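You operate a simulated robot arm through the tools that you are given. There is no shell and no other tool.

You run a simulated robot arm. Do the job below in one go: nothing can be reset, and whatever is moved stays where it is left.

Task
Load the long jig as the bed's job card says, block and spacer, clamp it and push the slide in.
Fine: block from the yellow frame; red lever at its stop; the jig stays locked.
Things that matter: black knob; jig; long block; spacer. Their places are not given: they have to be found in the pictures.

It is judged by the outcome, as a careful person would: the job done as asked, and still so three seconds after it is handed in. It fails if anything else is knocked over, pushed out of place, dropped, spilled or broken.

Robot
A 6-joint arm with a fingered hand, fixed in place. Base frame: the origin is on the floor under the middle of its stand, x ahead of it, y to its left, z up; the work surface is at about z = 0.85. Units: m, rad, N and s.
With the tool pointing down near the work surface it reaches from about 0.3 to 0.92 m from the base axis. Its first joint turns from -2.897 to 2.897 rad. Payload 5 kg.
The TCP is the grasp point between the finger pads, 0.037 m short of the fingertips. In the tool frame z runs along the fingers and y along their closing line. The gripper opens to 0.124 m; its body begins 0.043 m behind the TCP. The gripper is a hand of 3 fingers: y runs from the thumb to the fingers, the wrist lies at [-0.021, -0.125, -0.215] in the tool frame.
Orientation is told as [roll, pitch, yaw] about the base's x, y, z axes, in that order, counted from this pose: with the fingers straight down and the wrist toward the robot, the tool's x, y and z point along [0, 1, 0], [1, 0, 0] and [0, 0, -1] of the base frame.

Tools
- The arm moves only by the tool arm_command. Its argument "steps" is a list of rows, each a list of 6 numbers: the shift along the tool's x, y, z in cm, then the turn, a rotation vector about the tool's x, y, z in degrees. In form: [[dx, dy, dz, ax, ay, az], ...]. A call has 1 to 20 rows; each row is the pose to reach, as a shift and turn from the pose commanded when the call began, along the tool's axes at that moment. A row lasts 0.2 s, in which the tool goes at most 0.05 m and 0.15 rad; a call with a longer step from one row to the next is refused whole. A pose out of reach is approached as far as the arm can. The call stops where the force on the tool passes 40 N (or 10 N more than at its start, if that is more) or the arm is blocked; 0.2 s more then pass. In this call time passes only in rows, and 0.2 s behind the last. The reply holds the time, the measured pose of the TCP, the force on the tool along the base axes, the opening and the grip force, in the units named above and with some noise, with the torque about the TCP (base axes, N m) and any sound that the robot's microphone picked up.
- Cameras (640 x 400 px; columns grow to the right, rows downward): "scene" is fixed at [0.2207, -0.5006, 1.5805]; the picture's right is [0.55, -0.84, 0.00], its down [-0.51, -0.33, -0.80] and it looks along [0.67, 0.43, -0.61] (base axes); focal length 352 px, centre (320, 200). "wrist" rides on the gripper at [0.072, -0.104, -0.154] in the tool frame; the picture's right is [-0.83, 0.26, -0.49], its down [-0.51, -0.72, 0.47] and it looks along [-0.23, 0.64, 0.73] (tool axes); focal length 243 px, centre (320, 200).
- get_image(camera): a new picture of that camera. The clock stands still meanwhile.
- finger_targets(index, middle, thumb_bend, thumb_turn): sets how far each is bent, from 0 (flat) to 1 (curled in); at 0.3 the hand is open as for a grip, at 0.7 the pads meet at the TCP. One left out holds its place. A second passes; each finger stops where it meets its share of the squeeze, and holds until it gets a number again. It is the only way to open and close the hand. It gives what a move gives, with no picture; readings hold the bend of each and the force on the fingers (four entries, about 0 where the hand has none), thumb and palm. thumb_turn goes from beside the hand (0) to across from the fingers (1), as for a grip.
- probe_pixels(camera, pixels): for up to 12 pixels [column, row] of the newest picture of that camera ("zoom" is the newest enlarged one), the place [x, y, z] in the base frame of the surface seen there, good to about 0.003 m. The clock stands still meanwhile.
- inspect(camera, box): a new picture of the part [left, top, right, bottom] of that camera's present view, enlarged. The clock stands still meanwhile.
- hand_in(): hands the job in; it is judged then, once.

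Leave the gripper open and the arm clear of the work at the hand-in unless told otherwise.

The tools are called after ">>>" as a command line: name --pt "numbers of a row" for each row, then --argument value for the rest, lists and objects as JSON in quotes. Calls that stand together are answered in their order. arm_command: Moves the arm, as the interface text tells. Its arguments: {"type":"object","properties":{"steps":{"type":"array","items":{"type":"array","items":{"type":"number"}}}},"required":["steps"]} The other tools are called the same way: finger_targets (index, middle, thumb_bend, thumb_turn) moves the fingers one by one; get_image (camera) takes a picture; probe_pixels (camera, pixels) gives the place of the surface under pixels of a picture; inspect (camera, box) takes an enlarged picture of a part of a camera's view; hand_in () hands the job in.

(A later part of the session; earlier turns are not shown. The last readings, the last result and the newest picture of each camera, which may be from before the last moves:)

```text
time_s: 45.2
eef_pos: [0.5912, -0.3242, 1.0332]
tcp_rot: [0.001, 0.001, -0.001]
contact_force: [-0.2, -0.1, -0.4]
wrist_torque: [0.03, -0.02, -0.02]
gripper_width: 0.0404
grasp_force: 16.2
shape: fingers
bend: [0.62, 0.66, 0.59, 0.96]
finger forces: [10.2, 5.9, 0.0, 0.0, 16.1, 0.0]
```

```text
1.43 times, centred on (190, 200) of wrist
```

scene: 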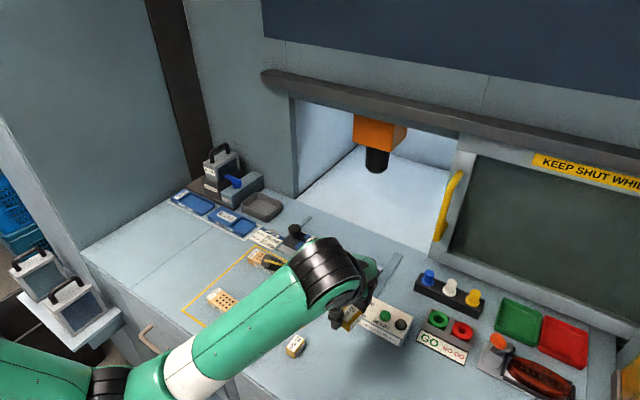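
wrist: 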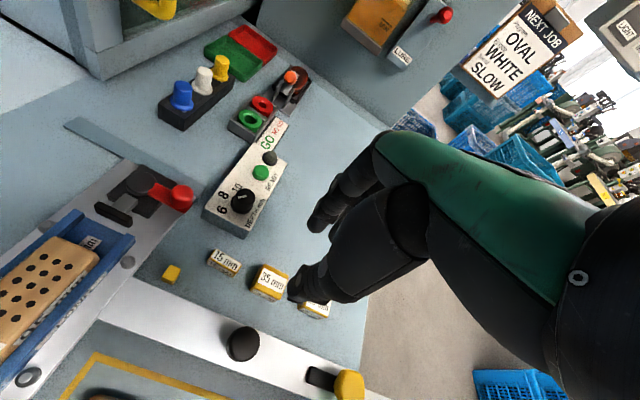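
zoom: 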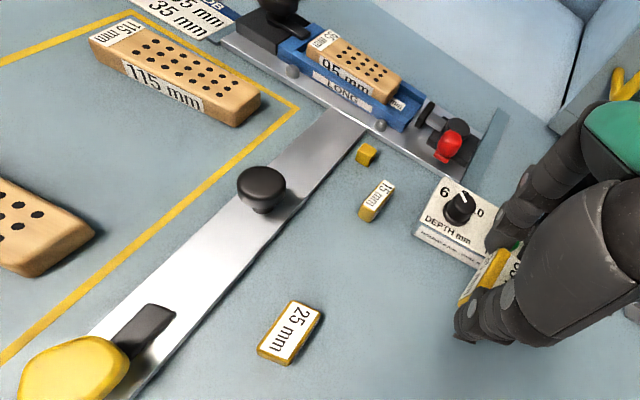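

I carry the spacer over to above the jig (TCP ≈ (0.81,-0.19,1.03)).

>>> arm_command --pt "1 1.7 0 0 0 0" --pt "3 5 0 0 0 0" --pt "5.2 8.7 0 0 0 0" --pt "7.4 12.4 0 0 0 0" --pt "9.6 16.1 0 0 0 0" --pt "11.6 19.5 0 0 0 0" --pt "13 21.5 0 0 0 0" --pt "13.4 21.9 0 0 0 0" --pt "13.4 21.9 0 0 0 0"

>>> inspect --camera "scene" --box '[290, 190, 390, 280]'

>>> inspect --camera "wrist" --box '[180, 170, 380, 340]'

```text
time_s: 47.2
eef_pos: [0.81, -0.1911, 1.0304]
tcp_rot: [-0.001, 0.001, 0.001]
contact_force: [-0.3, 0.1, -1.5]
wrist_torque: [0.03, 0.02, -0.01]
gripper_width: 0.0405
grasp_force: 15.4
shape: fingers
bend: [0.62, 0.66, 0.59, 0.96]
finger forces: [10.2, 5.8, 0.1, 0.0, 16.1, 0.0]
```

```text
4.44 times, centred on (340, 235) of scene
```

zoom: 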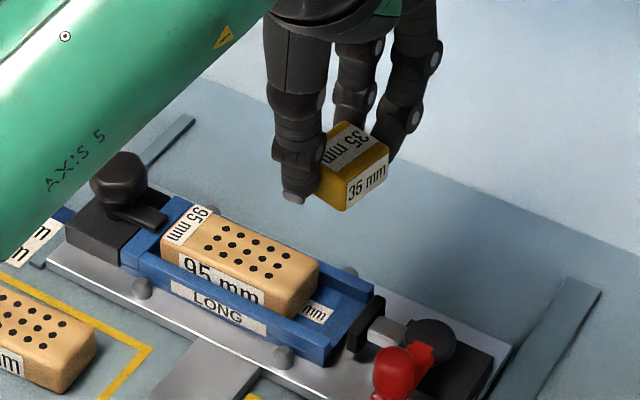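

```text
2.35 times, centred on (280, 255) of wrist
```

zoom: 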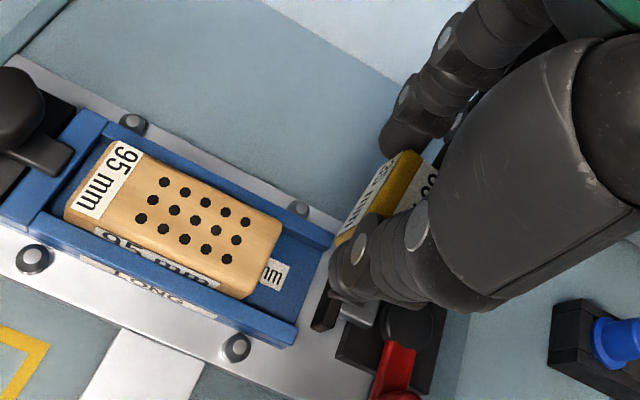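

Good clear view. I zoom in on the spacer in the hand and on the block's end in the jig.

>>> inspect --camera "scene" --box '[325, 210, 365, 240]'

>>> inspect --camera "scene" --box '[320, 235, 390, 285]'

```text
13.33 times, centred on (345, 225) of scene
```

zoom: 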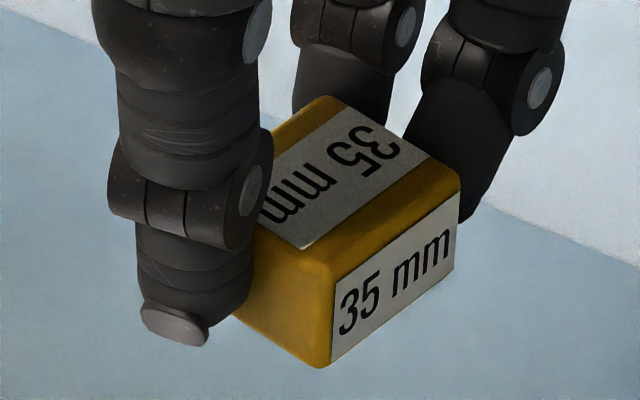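

```text
8.00 times, centred on (355, 260) of scene
```

zoom: 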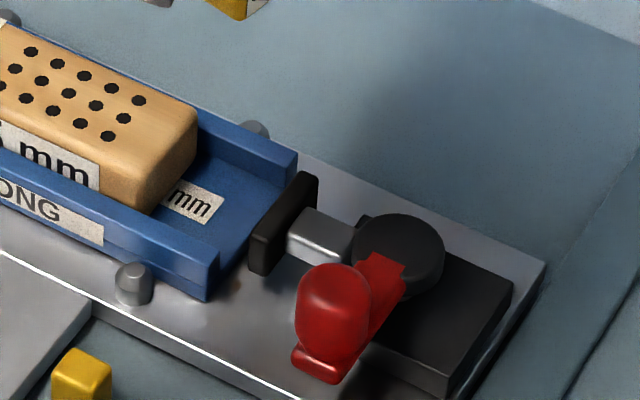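

The spacer sits about -10.5° turned in the hand; the room between block end (y≈-0.171) and clamp pad (y≈-0.2126) is ~41 mm. I turn the hand +10.5° and centre the spacer at y≈-0.192, still high.

>>> arm_command --pt "0.1 0.05 0 0 0 -4" --pt "0.25 0.1 0 0 0 -8" --pt "0.37 0.17 0 0 0 -10.5" --pt "0.37 0.17 2 0 0 -10.5" --pt "0.37 0.17 4 0 0 -10.5" --pt "0.37 0.17 6 0 0 -10.5" --pt "0.37 0.17 6 0 0 -10.5"

>>> inspect --camera "scene" --box '[310, 215, 390, 275]'

>>> inspect --camera "wrist" --box '[180, 170, 380, 340]'

```text
time_s: 48.8
eef_pos: [0.813, -0.186, 0.9711]
tcp_rot: [0.001, 0.001, 0.185]
contact_force: [0.1, -0.5, -1.1]
wrist_torque: [0.03, 0.01, 0.0]
gripper_width: 0.0404
grasp_force: 15.7
shape: fingers
bend: [0.62, 0.66, 0.59, 0.96]
finger forces: [10.2, 5.9, 0.0, 0.0, 16.0, 0.0]
```

```text
6.67 times, centred on (350, 245) of scene
```

zoom: 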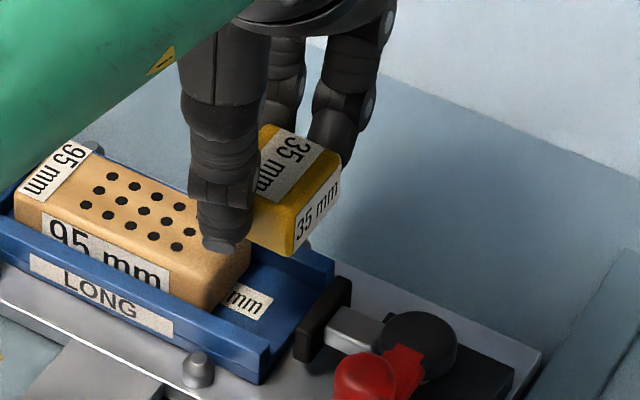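

```text
2.35 times, centred on (280, 255) of wrist
```

zoom: 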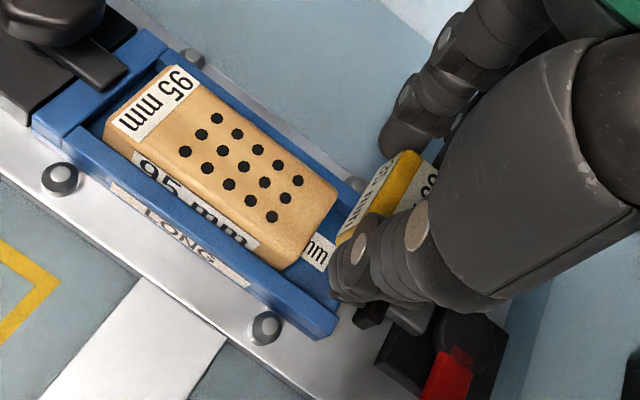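

Well aligned: spacer centre ≈ (0.8075,-0.193), edges parallel to the jig. I shift +1.8 mm in y and lower until its bottom is just above the rails.

>>> arm_command --pt "0.18 0.03 1 0 0 0" --pt "0.18 0.03 2 0 0 0" --pt "0.18 0.03 3 0 0 0" --pt "0.18 0.03 3.66 0 0 0" --pt "0.18 0.03 3.66 0 0 0"

>>> inspect --camera "scene" --box '[310, 215, 390, 275]'

>>> inspect --camera "wrist" --box '[180, 170, 380, 340]'

```text
time_s: 50.0
eef_pos: [0.8124, -0.1856, 0.9376]
tcp_rot: [-0.002, -0.006, 0.182]
contact_force: [0.8, -3.2, 17.5]
wrist_torque: [0.1, 0.2, 0.0]
gripper_width: 0.0402
grasp_force: 17.9
shape: fingers
bend: [0.62, 0.66, 0.59, 0.96]
finger forces: [11.7, 5.9, 0.0, 0.0, 17.7, 0.0]
```

```text
6.67 times, centred on (350, 245) of scene
```

zoom: 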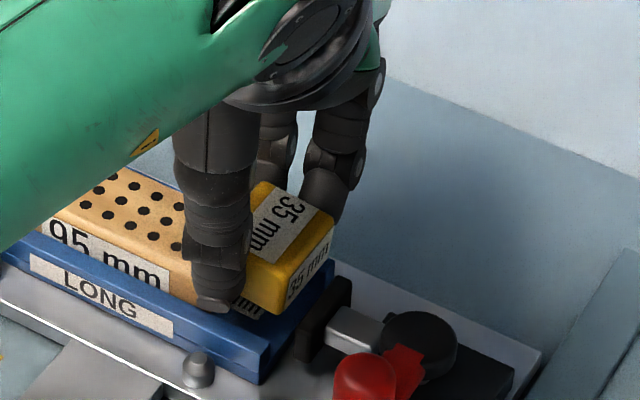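

```text
2.35 times, centred on (280, 255) of wrist
```

zoom: 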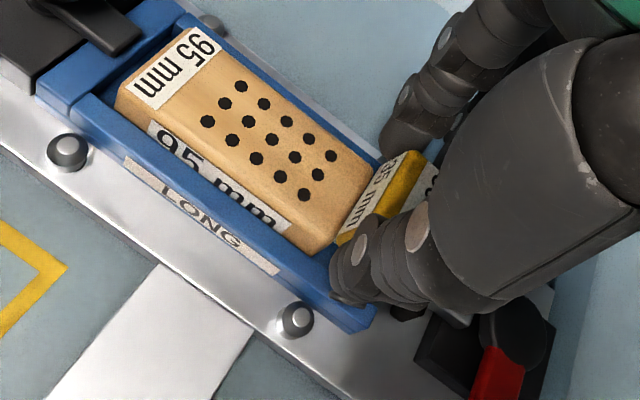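

The spacer's left bottom edge landed on the block's top edge (17 N up). I raise 6 mm, shift 2.5 mm toward the pad, and lower again gently.

>>> arm_command --pt "0 0 -0.6 0 0 0" --pt "-0.25 -0.045 -0.6 0 0 0" --pt "-0.25 -0.045 -0.4 0 0 0" --pt "-0.25 -0.045 -0.2 0 0 0" --pt "-0.25 -0.045 0 0 0 0"

>>> inspect --camera "scene" --box '[310, 215, 390, 275]'

>>> inspect --camera "wrist" --box '[180, 170, 380, 340]'

```text
time_s: 51.2
eef_pos: [0.812, -0.1873, 0.9343]
tcp_rot: [-0.001, 0.0, 0.183]
contact_force: [-0.1, -0.2, -0.5]
wrist_torque: [-0.01, -0.02, 0.0]
gripper_width: 0.0403
grasp_force: 16.6
shape: fingers
bend: [0.62, 0.66, 0.6, 0.96]
finger forces: [10.1, 5.9, 0.0, 0.1, 16.1, 0.1]
```

```text
6.67 times, centred on (350, 245) of scene
```

zoom: 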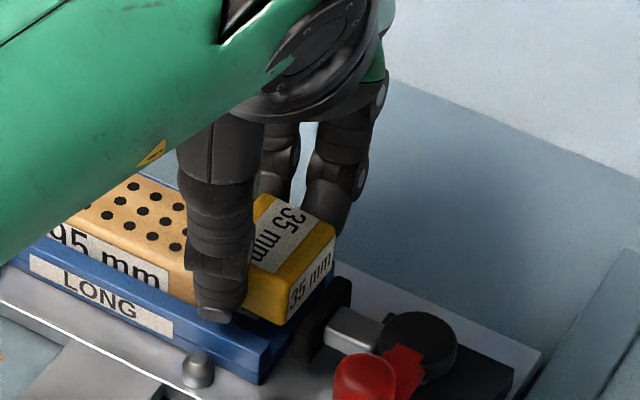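

```text
2.35 times, centred on (280, 255) of wrist
```

zoom: 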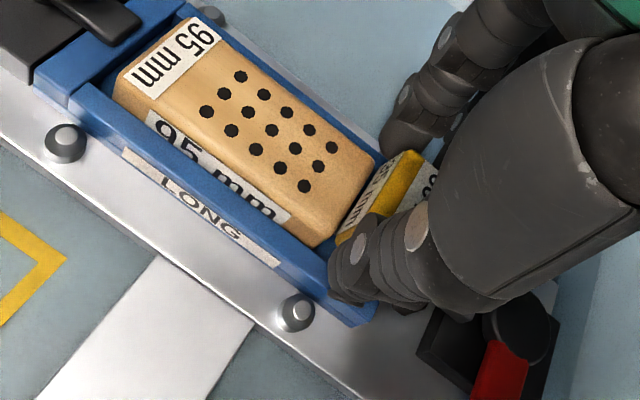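

No contact now: the spacer's lower part is beside the block's end. I use it to push the block gently toward the stop (+y), 5 mm in 1 mm steps.

>>> arm_command --pt "0.1 0.018 0 0 0 0" --pt "0.2 0.036 0 0 0 0" --pt "0.3 0.055 0 0 0 0" --pt "0.4 0.073 0 0 0 0" --pt "0.5 0.09 0 0 0 0"

>>> inspect --camera "wrist" --box '[180, 140, 380, 340]'

```text
time_s: 52.4
eef_pos: [0.8111, -0.182, 0.9344]
tcp_rot: [0.0, -0.001, 0.182]
contact_force: [0.6, -0.3, -0.7]
wrist_torque: [-0.06, -0.03, 0.0]
gripper_width: 0.0408
grasp_force: 16.6
shape: fingers
bend: [0.62, 0.66, 0.6, 0.96]
finger forces: [10.0, 5.8, 0.0, 0.0, 16.0, 0.0]
```

```text
2.00 times, centred on (280, 240) of wrist
```

zoom: 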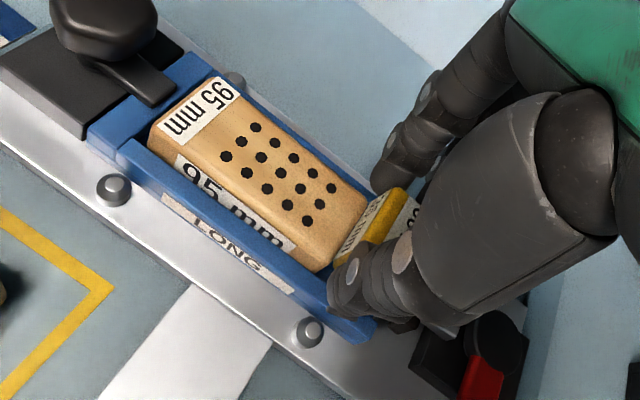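

The block is sliding with the spacer. I push 3 mm more until it meets the stop.

>>> arm_command --pt "0.1 0.018 0 0 0 0" --pt "0.2 0.036 0 0 0 0" --pt "0.3 0.055 0 0 0 0"

>>> inspect --camera "wrist" --box '[180, 140, 380, 340]'

>>> inspect --camera "scene" --box '[280, 215, 390, 285]'

```text
time_s: 53.2
eef_pos: [0.8111, -0.1779, 0.9343]
tcp_rot: [0.0, -0.002, 0.183]
contact_force: [-0.3, -0.7, -0.6]
wrist_torque: [0.0, -0.02, -0.02]
gripper_width: 0.0406
grasp_force: 15.8
shape: fingers
bend: [0.62, 0.66, 0.6, 0.96]
finger forces: [10.0, 5.9, 0.1, 0.1, 16.1, 0.0]
```

```text
2.00 times, centred on (280, 240) of wrist
```

zoom: 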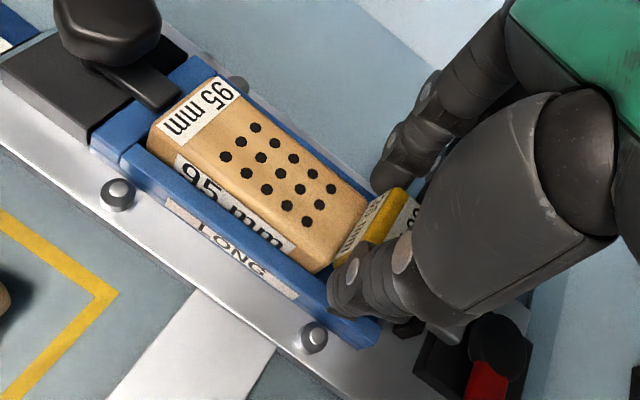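

```text
5.71 times, centred on (335, 250) of scene
```

zoom: 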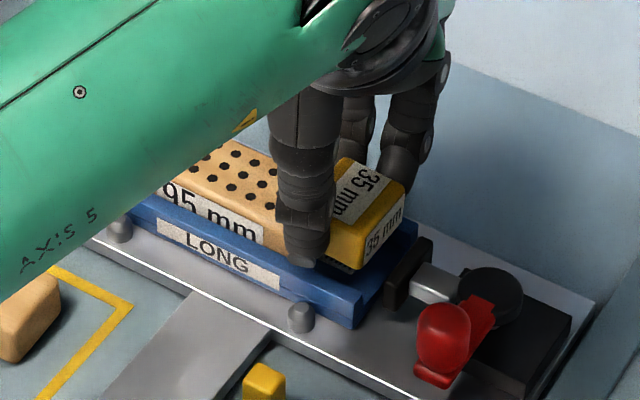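

Still free; I continue in 0.5 mm steps, watching for the stop.

>>> arm_command --pt "0.05 0.009 0 0 0 0" --pt "0.1 0.018 0 0 0 0" --pt "0.15 0.027 0 0 0 0" --pt "0.2 0.036 0 0 0 0"

>>> inspect --camera "wrist" --box '[180, 140, 380, 340]'

```text
time_s: 54.2
eef_pos: [0.8108, -0.1777, 0.9346]
tcp_rot: [0.002, -0.001, 0.183]
contact_force: [1.2, -2.6, 0.2]
wrist_torque: [-0.06, -0.04, 0.05]
gripper_width: 0.0406
grasp_force: 16.1
shape: fingers
bend: [0.62, 0.66, 0.6, 0.96]
finger forces: [9.9, 6.3, 0.0, 0.0, 15.7, 0.0]
```

```text
2.00 times, centred on (280, 240) of wrist
```

zoom: 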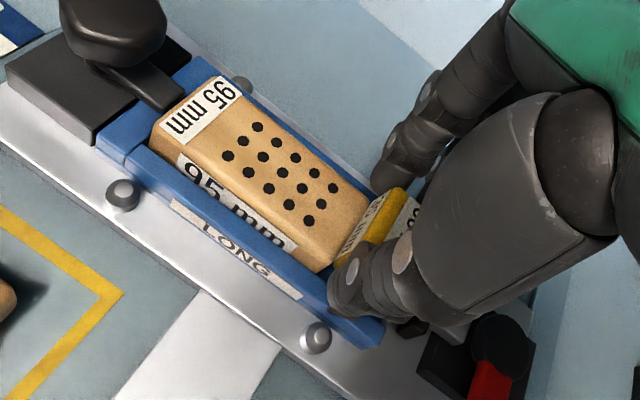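

Contact with the stop is felt (-2.6 N). I back off 3.5 mm and lower the spacer into the channel in small steps.

>>> arm_command --pt "-0.2 -0.037 0 0 0 0" --pt "-0.35 -0.064 0 0 0 0" --pt "-0.35 -0.064 0.3 0 0 0" --pt "-0.35 -0.064 0.6 0 0 0" --pt "-0.35 -0.064 0.9 0 0 0" --pt "-0.35 -0.064 1.2 0 0 0"

>>> inspect --camera "scene" --box '[310, 215, 390, 275]'

>>> inspect --camera "wrist" --box '[180, 140, 380, 340]'

```text
time_s: 55.6
eef_pos: [0.8129, -0.1792, 0.9233]
tcp_rot: [-0.001, -0.001, 0.182]
contact_force: [0.1, 0.8, -1.8]
wrist_torque: [0.03, -0.03, 0.0]
gripper_width: 0.0406
grasp_force: 16.2
shape: fingers
bend: [0.62, 0.66, 0.6, 0.96]
finger forces: [10.0, 6.0, 0.1, 0.0, 16.0, 0.0]
```

```text
6.67 times, centred on (350, 245) of scene
```

zoom: 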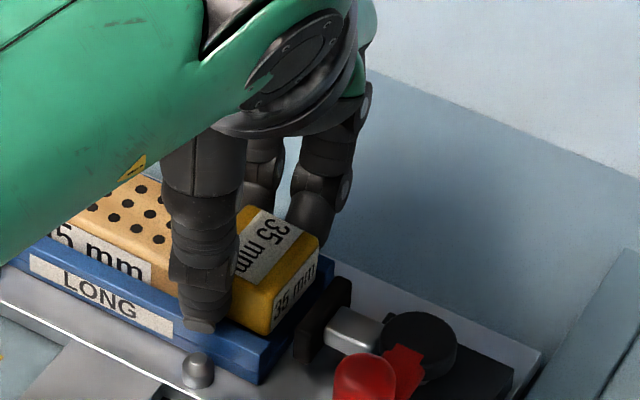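

```text
2.00 times, centred on (280, 240) of wrist
```

zoom: 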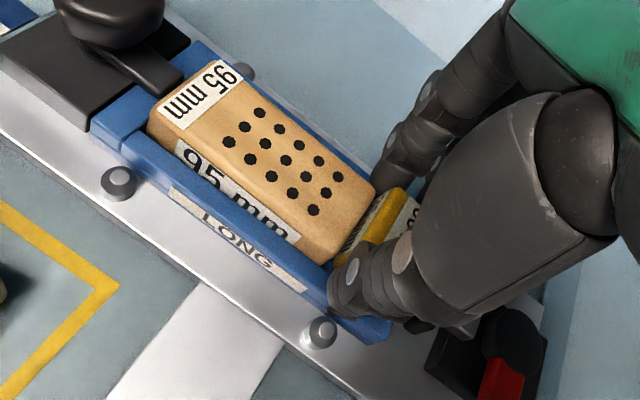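

No contact; the spacer is going into the channel. I lower 3 mm more.

>>> arm_command --pt "0 0 0.1 0 0 0" --pt "0 0 0.2 0 0 0" --pt "0 0 0.3 0 0 0"

>>> inspect --camera "scene" --box '[325, 235, 375, 270]'

```text
time_s: 56.4
eef_pos: [0.812, -0.1807, 0.9212]
tcp_rot: [0.0, -0.002, 0.183]
contact_force: [-1.5, 0.1, 3.0]
wrist_torque: [0.02, -0.01, 0.04]
gripper_width: 0.0405
grasp_force: 17.5
shape: fingers
bend: [0.62, 0.66, 0.6, 0.96]
finger forces: [12.4, 7.2, 0.0, 0.1, 16.3, 0.0]
```

```text
11.43 times, centred on (350, 252) of scene
```

zoom: 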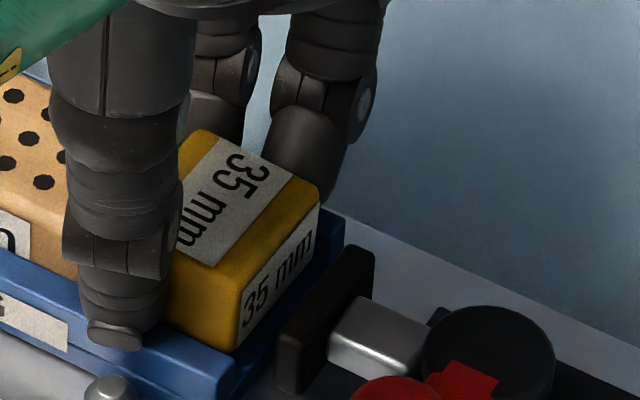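

Fingertips now rest on the rails (3 N), the spacer is inside the channel. I release it.

>>> finger_targets --index 0.54 --middle 0.54 --thumb_bend 0.5

>>> inspect --camera "scene" --box '[310, 225, 390, 280]'

>>> inspect --camera "wrist" --box '[180, 140, 380, 340]'

```text
time_s: 57.4
eef_pos: [0.811, -0.1796, 0.9207]
tcp_rot: [0.0, 0.0, 0.183]
contact_force: [0.3, 1.1, -0.9]
wrist_torque: [0.04, -0.01, -0.01]
gripper_width: 0.0606
grasp_force: 0.1
shape: fingers
bend: [0.54, 0.54, 0.5, 0.97]
finger forces: [0.1, 0.0, 0.0, 0.1, 0.1, 0.1]
```

```text
7.27 times, centred on (350, 252) of scene
```

zoom: 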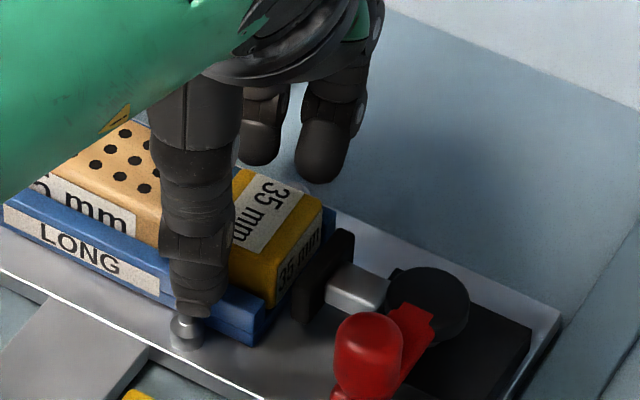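

```text
2.00 times, centred on (280, 240) of wrist
```

zoom: 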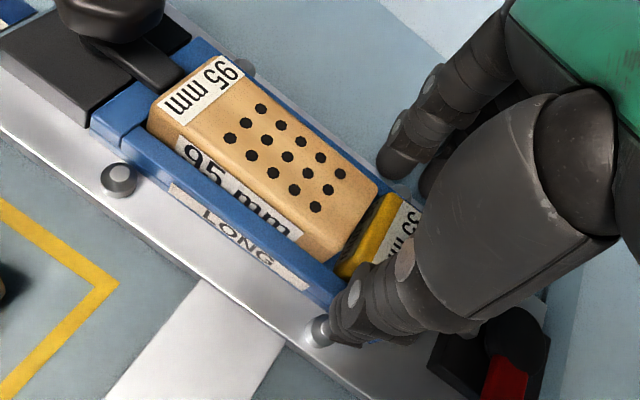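

The spacer dropped into the channel. I lift straight up 10 cm and look.

>>> arm_command --pt "0 0 -1 0 0 0" --pt "0 0 -3 0 0 0" --pt "0 0 -6 0 0 0" --pt "0 0 -9 0 0 0" --pt "0 0 -11 0 0 0"

>>> inspect --camera "scene" --box '[290, 220, 390, 285]'

>>> inspect --camera "wrist" --box '[180, 170, 380, 370]'

```text
time_s: 58.6
eef_pos: [0.8121, -0.1801, 1.0303]
tcp_rot: [-0.002, 0.001, 0.184]
contact_force: [0.7, -0.6, -0.3]
wrist_torque: [-0.02, -0.01, 0.04]
gripper_width: 0.0609
grasp_force: 0.0
shape: fingers
bend: [0.54, 0.54, 0.5, 0.97]
finger forces: [0.0, 0.1, 0.0, 0.1, 0.0, 0.0]
```

```text
6.15 times, centred on (340, 252) of scene
```

zoom: 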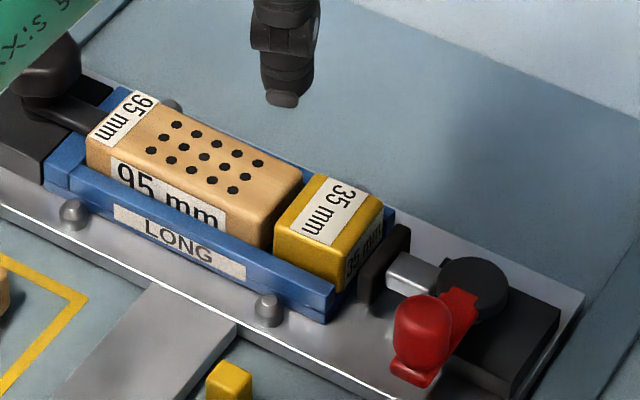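

```text
2.00 times, centred on (280, 270) of wrist
```

zoom: 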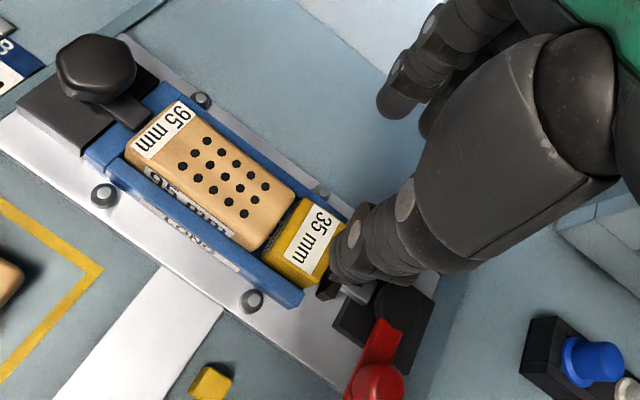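

Block (at the stop) and spacer both sit in the channel. Next the red lever: knob centre ≈ (0.757,-0.257), z 0.892–0.92, pivot ≈ (0.806,-0.258). I turn the hand to yaw -45° and go above the knob, and set a narrow opening.

>>> arm_command --pt "-1 -0.9 0 0 0 4" --pt "-2 -1.9 0 0 0 12" --pt "-3 -2.8 0 0 0 20" --pt "-4 -3.8 0 0 0 28" --pt "-5 -4.7 0 0 0 36" --pt "-6 -5.6 0 0 0 44" --pt "-6.97 -6.53 0 0 0 51" --pt "-6.97 -6.53 0 0 0 55.5" --pt "-6.97 -6.53 0 0 0 55.5"

>>> finger_targets --index 0.6 --middle 0.6 --thumb_bend 0.55

>>> get_image --camera "scene"

>>> get_image --camera "wrist"

```text
time_s: 60.6
eef_pos: [0.7584, -0.2601, 1.0288]
tcp_rot: [-0.001, -0.001, -0.787]
contact_force: [0.0, -0.1, 0.4]
wrist_torque: [0.02, 0.04, -0.01]
gripper_width: 0.0609
grasp_force: 0.1
shape: fingers
bend: [0.54, 0.54, 0.5, 0.97]
finger forces: [0.0, 0.1, 0.1, 0.0, 0.1, 0.1]
```

```text
time_s: 61.6
eef_pos: [0.7587, -0.2615, 1.029]
tcp_rot: [0.0, -0.001, -0.788]
contact_force: [0.4, 0.0, 0.4]
wrist_torque: [-0.03, 0.02, -0.01]
gripper_width: 0.0451
grasp_force: 0.1
shape: fingers
bend: [0.6, 0.6, 0.55, 0.97]
finger forces: [0.0, 0.0, 0.0, 0.0, 0.1, 0.1]
```

```text
taken
```

scene: 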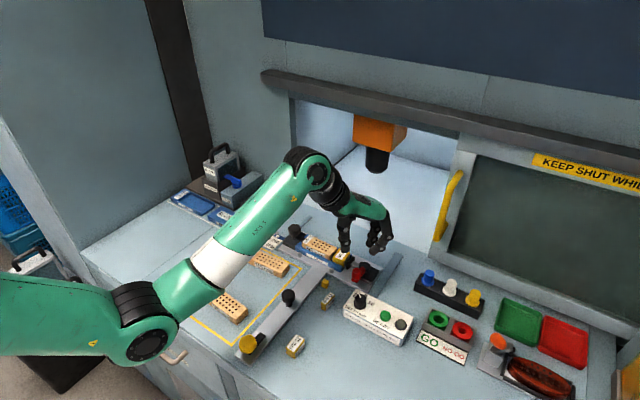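

```text
taken
```

wrist: 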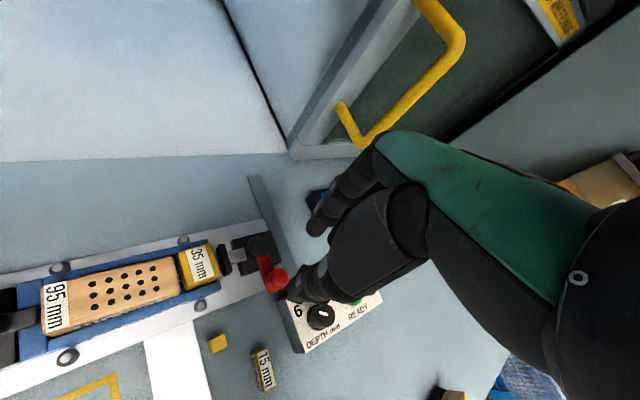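

I look closely at the clamp from here, and check the DEPTH box's distance.

>>> inspect --camera "wrist" --box '[160, 190, 400, 360]'

>>> inspect --camera "scene" --box '[320, 200, 430, 340]'

>>> probe_pixels --camera "zoom" --pixels '[[250, 300], [340, 350], [240, 250], [215, 170], [160, 175], [265, 110], [345, 95], [225, 275], [200, 285], [215, 265], [330, 215], [300, 275]]'

```text
2.35 times, centred on (280, 275) of wrist
```

zoom: 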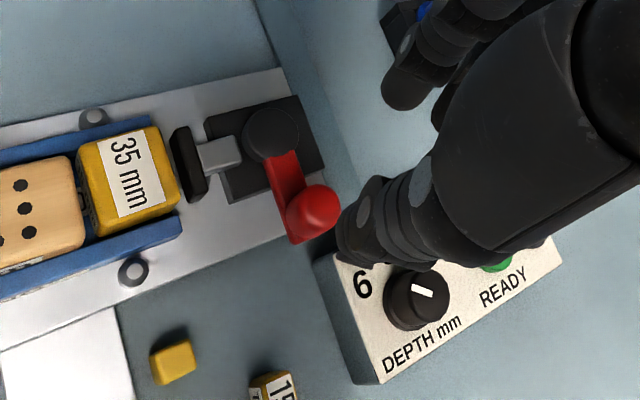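

```text
2.86 times, centred on (375, 270) of scene
```

zoom: 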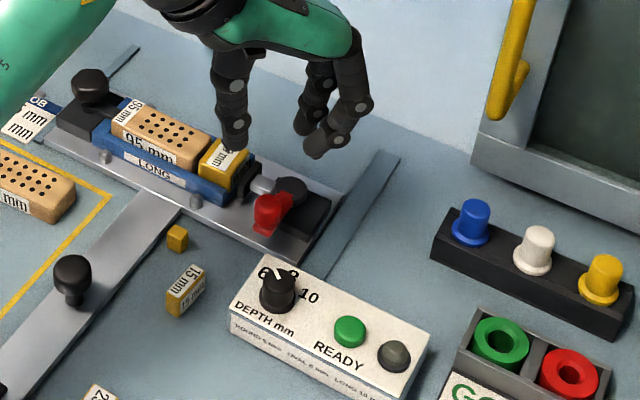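

```text
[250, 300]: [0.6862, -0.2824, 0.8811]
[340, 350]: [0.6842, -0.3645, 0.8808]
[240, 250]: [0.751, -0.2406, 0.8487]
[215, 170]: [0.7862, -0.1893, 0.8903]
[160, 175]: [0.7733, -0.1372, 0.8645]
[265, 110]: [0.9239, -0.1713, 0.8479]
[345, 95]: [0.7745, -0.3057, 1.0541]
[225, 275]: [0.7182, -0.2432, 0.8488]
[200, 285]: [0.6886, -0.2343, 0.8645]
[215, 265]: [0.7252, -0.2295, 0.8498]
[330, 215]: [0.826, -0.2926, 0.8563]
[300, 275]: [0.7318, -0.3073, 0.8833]
```

I shift slightly and lower to just above the knob height to check the straddle.

>>> arm_command --pt "0.58 0.28 1 0 0 0" --pt "0.58 0.28 3 0 0 0" --pt "0.58 0.28 5 0 0 0" --pt "0.58 0.28 6 0 0 0" --pt "0.58 0.28 6 0 0 0"

>>> inspect --camera "wrist" --box '[200, 190, 400, 340]'

>>> inspect --camera "scene" --box '[330, 220, 410, 300]'

```text
time_s: 62.8
eef_pos: [0.766, -0.258, 0.9708]
tcp_rot: [-0.001, 0.0, -0.785]
contact_force: [0.1, 0.1, -1.3]
wrist_torque: [0.01, -0.04, -0.01]
gripper_width: 0.0451
grasp_force: 0.0
shape: fingers
bend: [0.6, 0.6, 0.55, 0.97]
finger forces: [0.1, 0.0, 0.0, 0.0, 0.0, 0.0]
```

```text
2.67 times, centred on (300, 265) of wrist
```

zoom: 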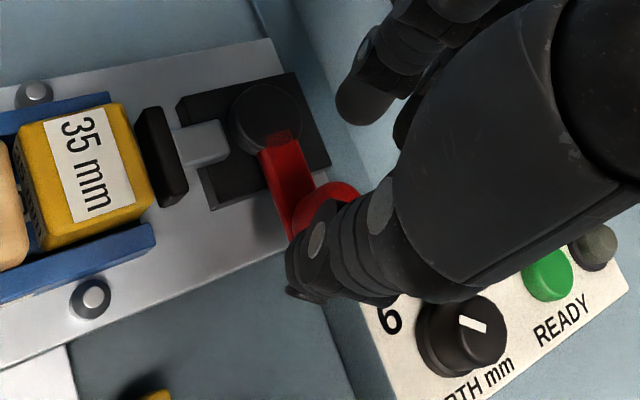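

```text
5.00 times, centred on (370, 260) of scene
```

zoom: 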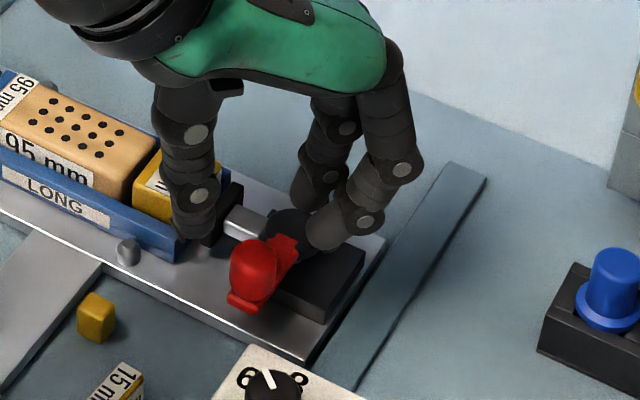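

Thumb and fingers straddle the knob. The index finger is near the pivot disc (top 0.894), so I stay a little higher: TCP z≈0.94, shifting 4 mm, watching the force.

>>> arm_command --pt "-0.4 0 0.5 0 0 0" --pt "-0.4 0 1.2 0 0 0" --pt "-0.4 0 1.9 0 0 0" --pt "-0.4 0 2.6 0 0 0" --pt "-0.4 0 3.1 0 0 0"

>>> inspect --camera "wrist" --box '[200, 190, 400, 340]'

>>> inspect --camera "scene" --box '[330, 220, 410, 300]'

```text
time_s: 64.0
eef_pos: [0.7633, -0.2621, 0.9382]
tcp_rot: [-0.001, 0.0, -0.786]
contact_force: [0.0, -0.2, 0.2]
wrist_torque: [0.0, -0.01, 0.0]
gripper_width: 0.0452
grasp_force: 0.1
shape: fingers
bend: [0.6, 0.6, 0.55, 0.97]
finger forces: [0.0, 0.0, 0.0, 0.1, 0.0, 0.1]
```

```text
2.67 times, centred on (300, 265) of wrist
```

zoom: 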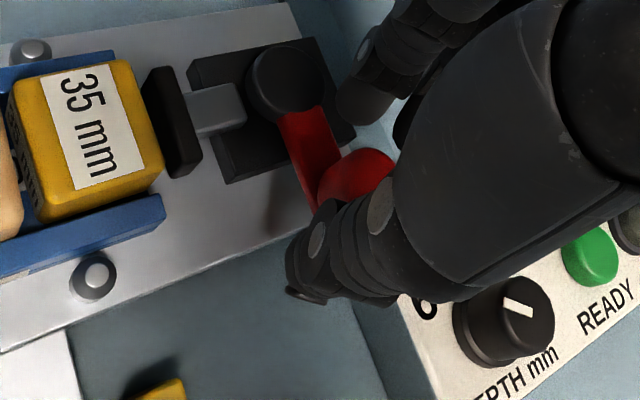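

```text
5.00 times, centred on (370, 260) of scene
```

zoom: 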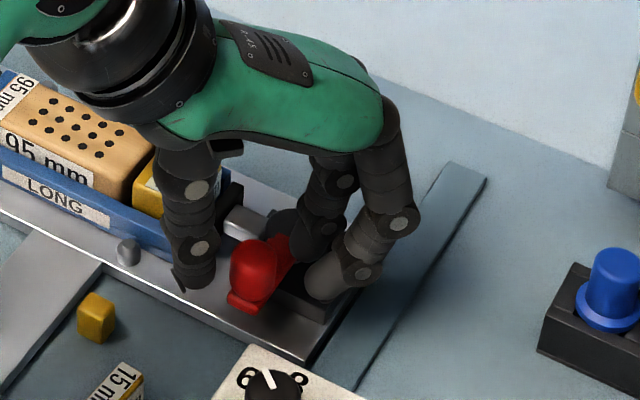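

Knob lies between thumb and fingers, no contact. I close on it.

>>> finger_targets --index 0.68 --middle 0.68 --thumb_bend 0.66

>>> inspect --camera "wrist" --box '[200, 190, 400, 340]'

>>> inspect --camera "scene" --box '[330, 220, 410, 300]'

```text
time_s: 65.0
eef_pos: [0.7638, -0.2617, 0.9382]
tcp_rot: [-0.001, 0.0, -0.785]
contact_force: [-3.0, 2.0, -1.1]
wrist_torque: [0.05, 0.1, 0.02]
gripper_width: 0.0213
grasp_force: 1.4
shape: fingers
bend: [0.68, 0.68, 0.63, 0.98]
finger forces: [0.0, 0.1, 0.0, 0.0, 2.7, 0.0]
```

```text
2.67 times, centred on (300, 265) of wrist
```

zoom: 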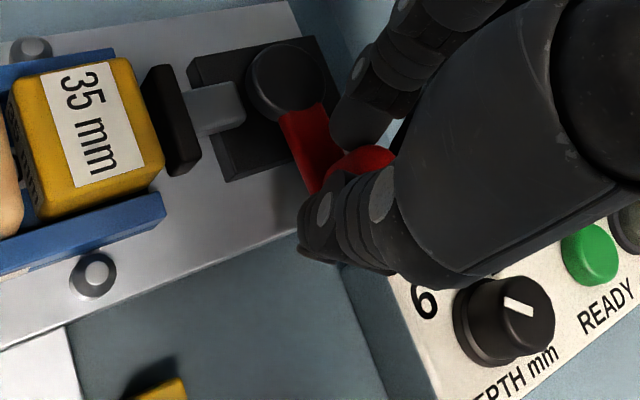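

```text
5.00 times, centred on (370, 260) of scene
```

zoom: 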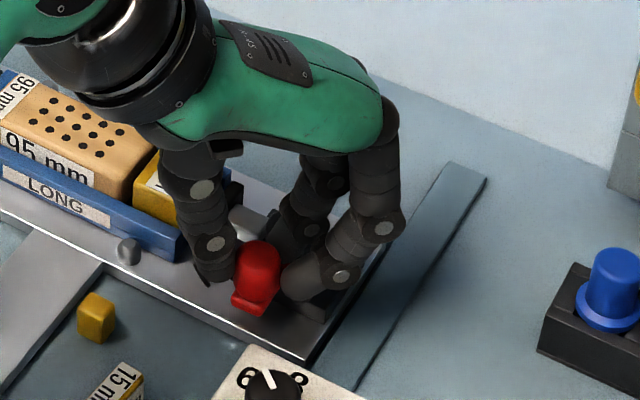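

The thumb touches the knob. I try the swing toward -y first: 1 cm in small steps, watching the force.

>>> arm_command --pt "-0.21 0.21 0 0 0 0" --pt "-0.42 0.42 0 0 0 0" --pt "-0.7 0.7 0 0 0 0"

>>> inspect --camera "scene" --box '[330, 220, 410, 300]'

>>> inspect --camera "wrist" --box '[200, 190, 400, 340]'

```text
time_s: 65.8
eef_pos: [0.7636, -0.2721, 0.9392]
tcp_rot: [0.001, -0.001, -0.787]
contact_force: [1.0, 1.3, 0.7]
wrist_torque: [0.03, 0.01, 0.04]
gripper_width: 0.0185
grasp_force: 1.4
shape: fingers
bend: [0.68, 0.68, 0.64, 0.98]
finger forces: [1.9, 0.4, 0.0, 0.0, 1.3, 0.0]
```

```text
5.00 times, centred on (370, 260) of scene
```

zoom: 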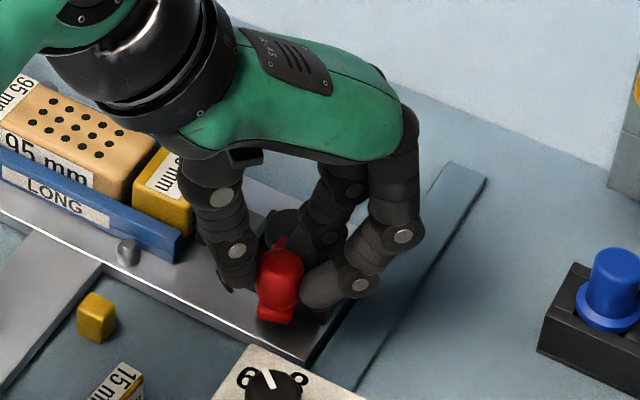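

```text
2.67 times, centred on (300, 265) of wrist
```

zoom: 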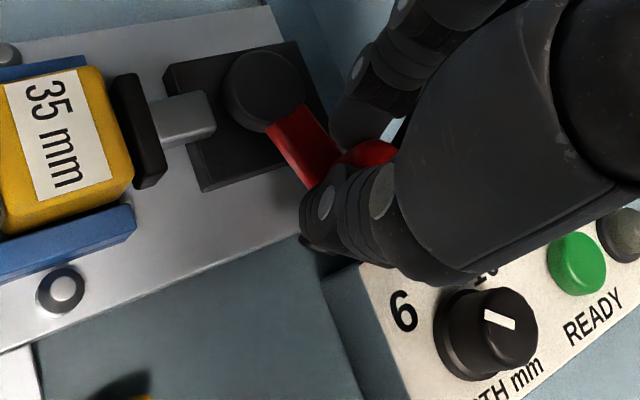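

The lever follows freely toward -y (now about 12° turned). I follow its arc to about 40°.

>>> arm_command --pt "-0.23 0.57 0 0 0 0" --pt "-0.47 1.13 0 0 0 0" --pt "-0.6 1.75 0 0 0 0" --pt "-0.74 2.38 0 0 0 0"

>>> inspect --camera "scene" --box '[330, 220, 410, 300]'

>>> inspect --camera "wrist" --box '[160, 160, 400, 340]'

```text
time_s: 66.8
eef_pos: [0.7736, -0.2945, 0.9387]
tcp_rot: [0.001, 0.002, -0.785]
contact_force: [1.3, 2.6, 0.8]
wrist_torque: [0.07, -0.04, 0.09]
gripper_width: 0.0208
grasp_force: 3.3
shape: fingers
bend: [0.67, 0.68, 0.64, 0.98]
finger forces: [3.1, 0.0, 0.1, 0.1, 2.5, 0.0]
```

```text
5.00 times, centred on (370, 260) of scene
```

zoom: 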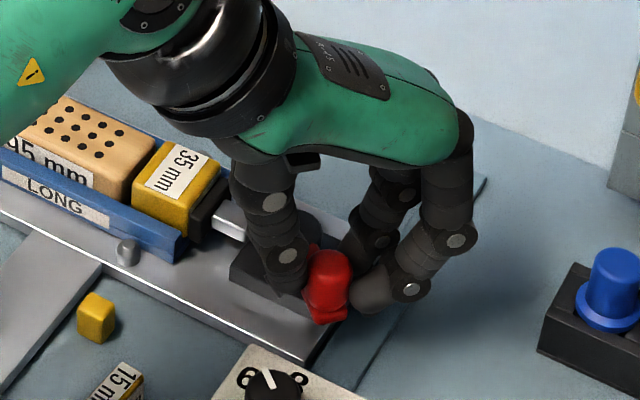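

```text
2.22 times, centred on (280, 250) of wrist
```

zoom: 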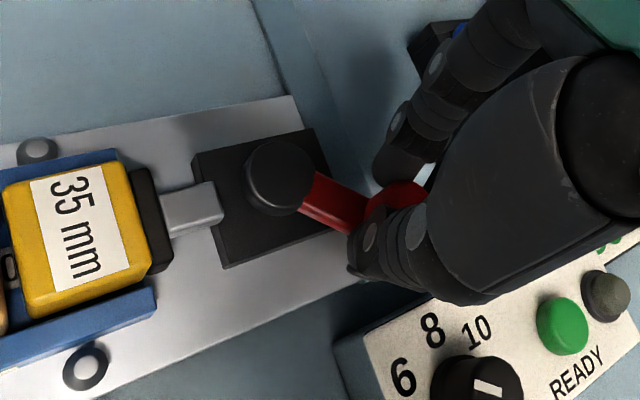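

The plunger is advancing and the pad now meets the spacer, so this is the clamping direction. I go on along the arc to about 70°, turning the hand with it.

>>> arm_command --pt "0.1 0.62 0 0 0 -5" --pt "0.2 1.23 0 0 0 -10" --pt "0.48 1.79 0 0 0 -17.5" --pt "0.76 2.35 0 0 0 -25"

>>> inspect --camera "scene" --box '[320, 220, 410, 300]'

>>> inspect --camera "wrist" --box '[160, 160, 400, 340]'

```text
time_s: 67.8
eef_pos: [0.7957, -0.3037, 0.9376]
tcp_rot: [0.001, 0.0, -0.348]
contact_force: [-0.4, 2.7, 0.7]
wrist_torque: [0.06, -0.01, -0.01]
gripper_width: 0.0205
grasp_force: 2.1
shape: fingers
bend: [0.67, 0.68, 0.64, 0.97]
finger forces: [2.5, 0.1, 0.0, 0.1, 1.8, 0.0]
```

```text
5.00 times, centred on (365, 260) of scene
```

zoom: 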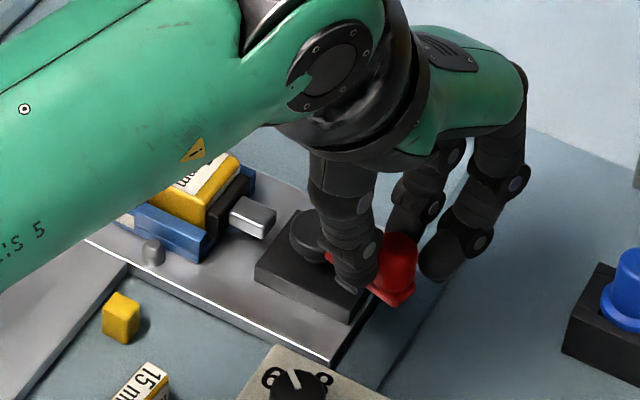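

```text
2.22 times, centred on (280, 250) of wrist
```

zoom: 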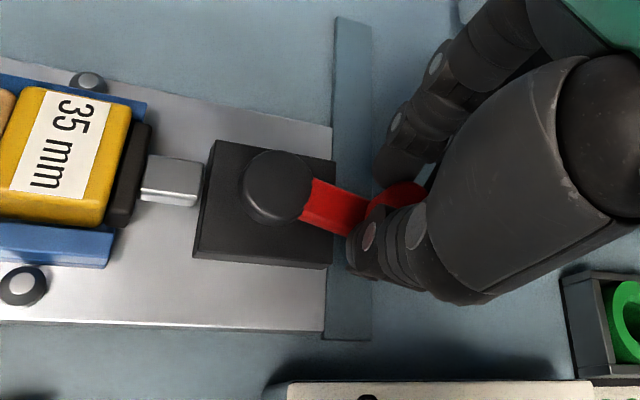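

Still low force. I continue to about 90°.

>>> arm_command --pt "0.18 0.6 0 0 0 -7.5" --pt "0.36 1.21 0 0 0 -15" --pt "0.5 1.5 0 0 0 -19"

>>> inspect --camera "wrist" --box '[120, 140, 400, 340]'

```text
time_s: 68.6
eef_pos: [0.8122, -0.3038, 0.9398]
tcp_rot: [0.002, -0.001, -0.017]
contact_force: [0.0, 3.0, -1.2]
wrist_torque: [0.14, -0.02, -0.04]
gripper_width: 0.02
grasp_force: 1.8
shape: fingers
bend: [0.67, 0.68, 0.64, 0.96]
finger forces: [1.4, 0.0, 0.0, 0.0, 2.7, 0.0]
```

```text
2.00 times, centred on (260, 240) of wrist
```

zoom: 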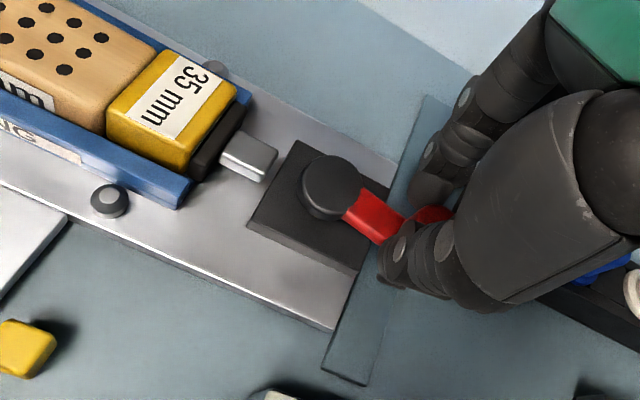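

Lever now points to about -y (≈88°), no stop felt yet. I continue on the arc to feel for the stop.

>>> arm_command --pt "0.06 0.5 0 0 0 -5.5" --pt "0.12 1.0 0 0 0 -11" --pt "0.28 1.38 0 0 0 -16" --pt "0.48 1.75 0 0 0 -21"

>>> inspect --camera "wrist" --box '[120, 140, 400, 340]'

>>> inspect --camera "scene" --box '[300, 210, 430, 300]'

```text
time_s: 69.6
eef_pos: [0.8307, -0.3009, 0.9405]
tcp_rot: [0.001, 0.0, 0.349]
contact_force: [-0.2, 2.5, -0.1]
wrist_torque: [0.06, -0.01, -0.03]
gripper_width: 0.0179
grasp_force: 1.1
shape: fingers
bend: [0.67, 0.68, 0.65, 0.97]
finger forces: [0.8, 0.2, 0.1, 0.0, 1.7, 0.1]
```

```text
2.00 times, centred on (260, 240) of wrist
```

zoom: 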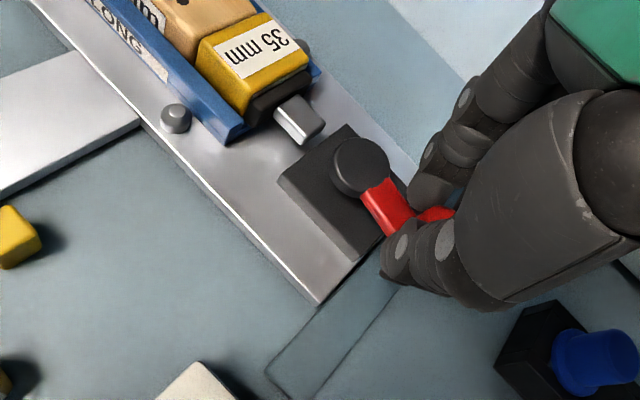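

```text
4.44 times, centred on (365, 255) of scene
```

zoom: 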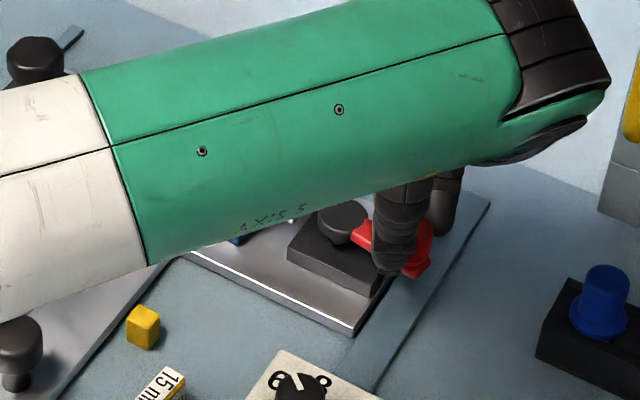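

Lever at roughly 105–110°, still turning easily. I continue toward 130°.

>>> arm_command --pt "0.14 0.4 0 0 0 -5" --pt "0.27 0.79 0 0 0 -10" --pt "0.43 1.17 0 0 0 -15" --pt "0.6 1.55 0 0 0 -20"

>>> inspect --camera "wrist" --box '[120, 140, 400, 340]'

>>> get_image --camera "scene"

```text
time_s: 70.6
eef_pos: [0.8072, -0.2759, 0.9482]
tcp_rot: [-0.001, 0.001, 0.698]
contact_force: [0.3, 0.3, -0.5]
wrist_torque: [-0.03, 0.02, 0.0]
gripper_width: 0.0163
grasp_force: 0.0
shape: fingers
bend: [0.68, 0.68, 0.66, 0.97]
finger forces: [0.0, 0.0, 0.1, 0.0, 0.1, 0.0]
out of reach, approached as far as the arm can: row 1, 2, 3, 4
```

```text
2.00 times, centred on (260, 240) of wrist
```

zoom: 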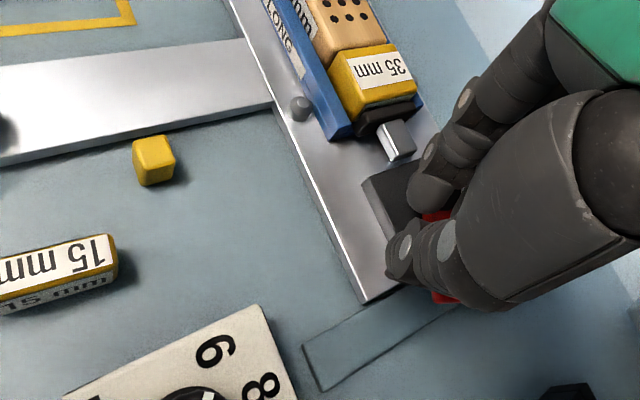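

```text
taken
```

scene: 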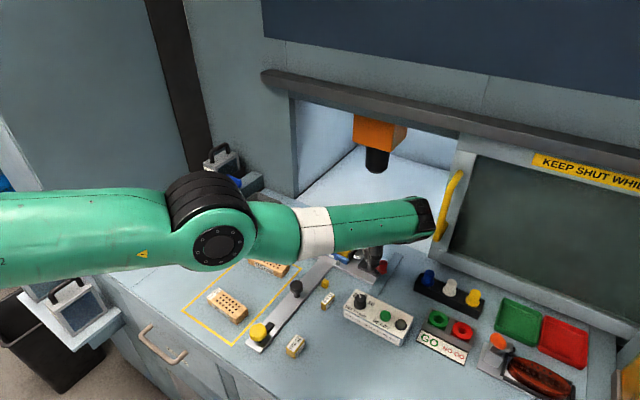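

That pose went out of reach and the hand slid off the knob without force. I go straight up first and look at the lever.

>>> arm_command --pt "0 0 -2 0 0 0" --pt "0 0 -4.5 0 0 0" --pt "0 0 -7 0 0 0" --pt "0 -2 -9 0 0 0"

>>> get_image --camera "wrist"

>>> inspect --camera "scene" --box '[290, 190, 430, 310]'

```text
time_s: 71.6
eef_pos: [0.8151, -0.3032, 1.032]
tcp_rot: [0.004, 0.0, 0.7]
contact_force: [0.0, -0.2, -0.3]
wrist_torque: [-0.07, 0.02, 0.01]
gripper_width: 0.016
grasp_force: 0.1
shape: fingers
bend: [0.68, 0.68, 0.66, 0.97]
finger forces: [0.1, 0.0, 0.0, 0.0, 0.1, 0.0]
out of reach, approached as far as the arm can: row 1, 2, 3, 4
```

```text
taken
```

wrist: 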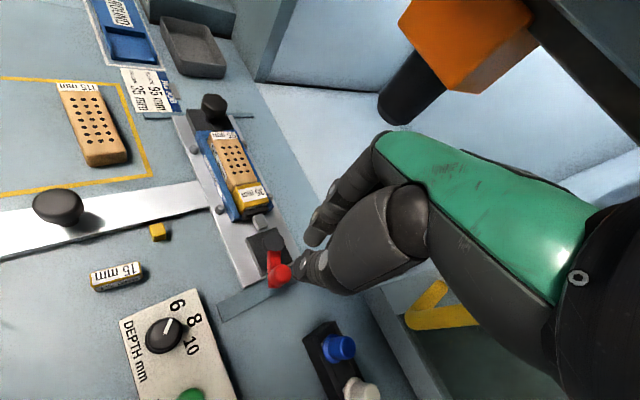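

```text
3.33 times, centred on (360, 250) of scene
```

zoom: 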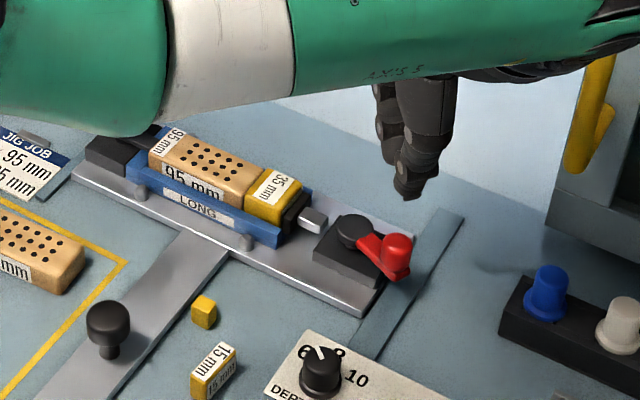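

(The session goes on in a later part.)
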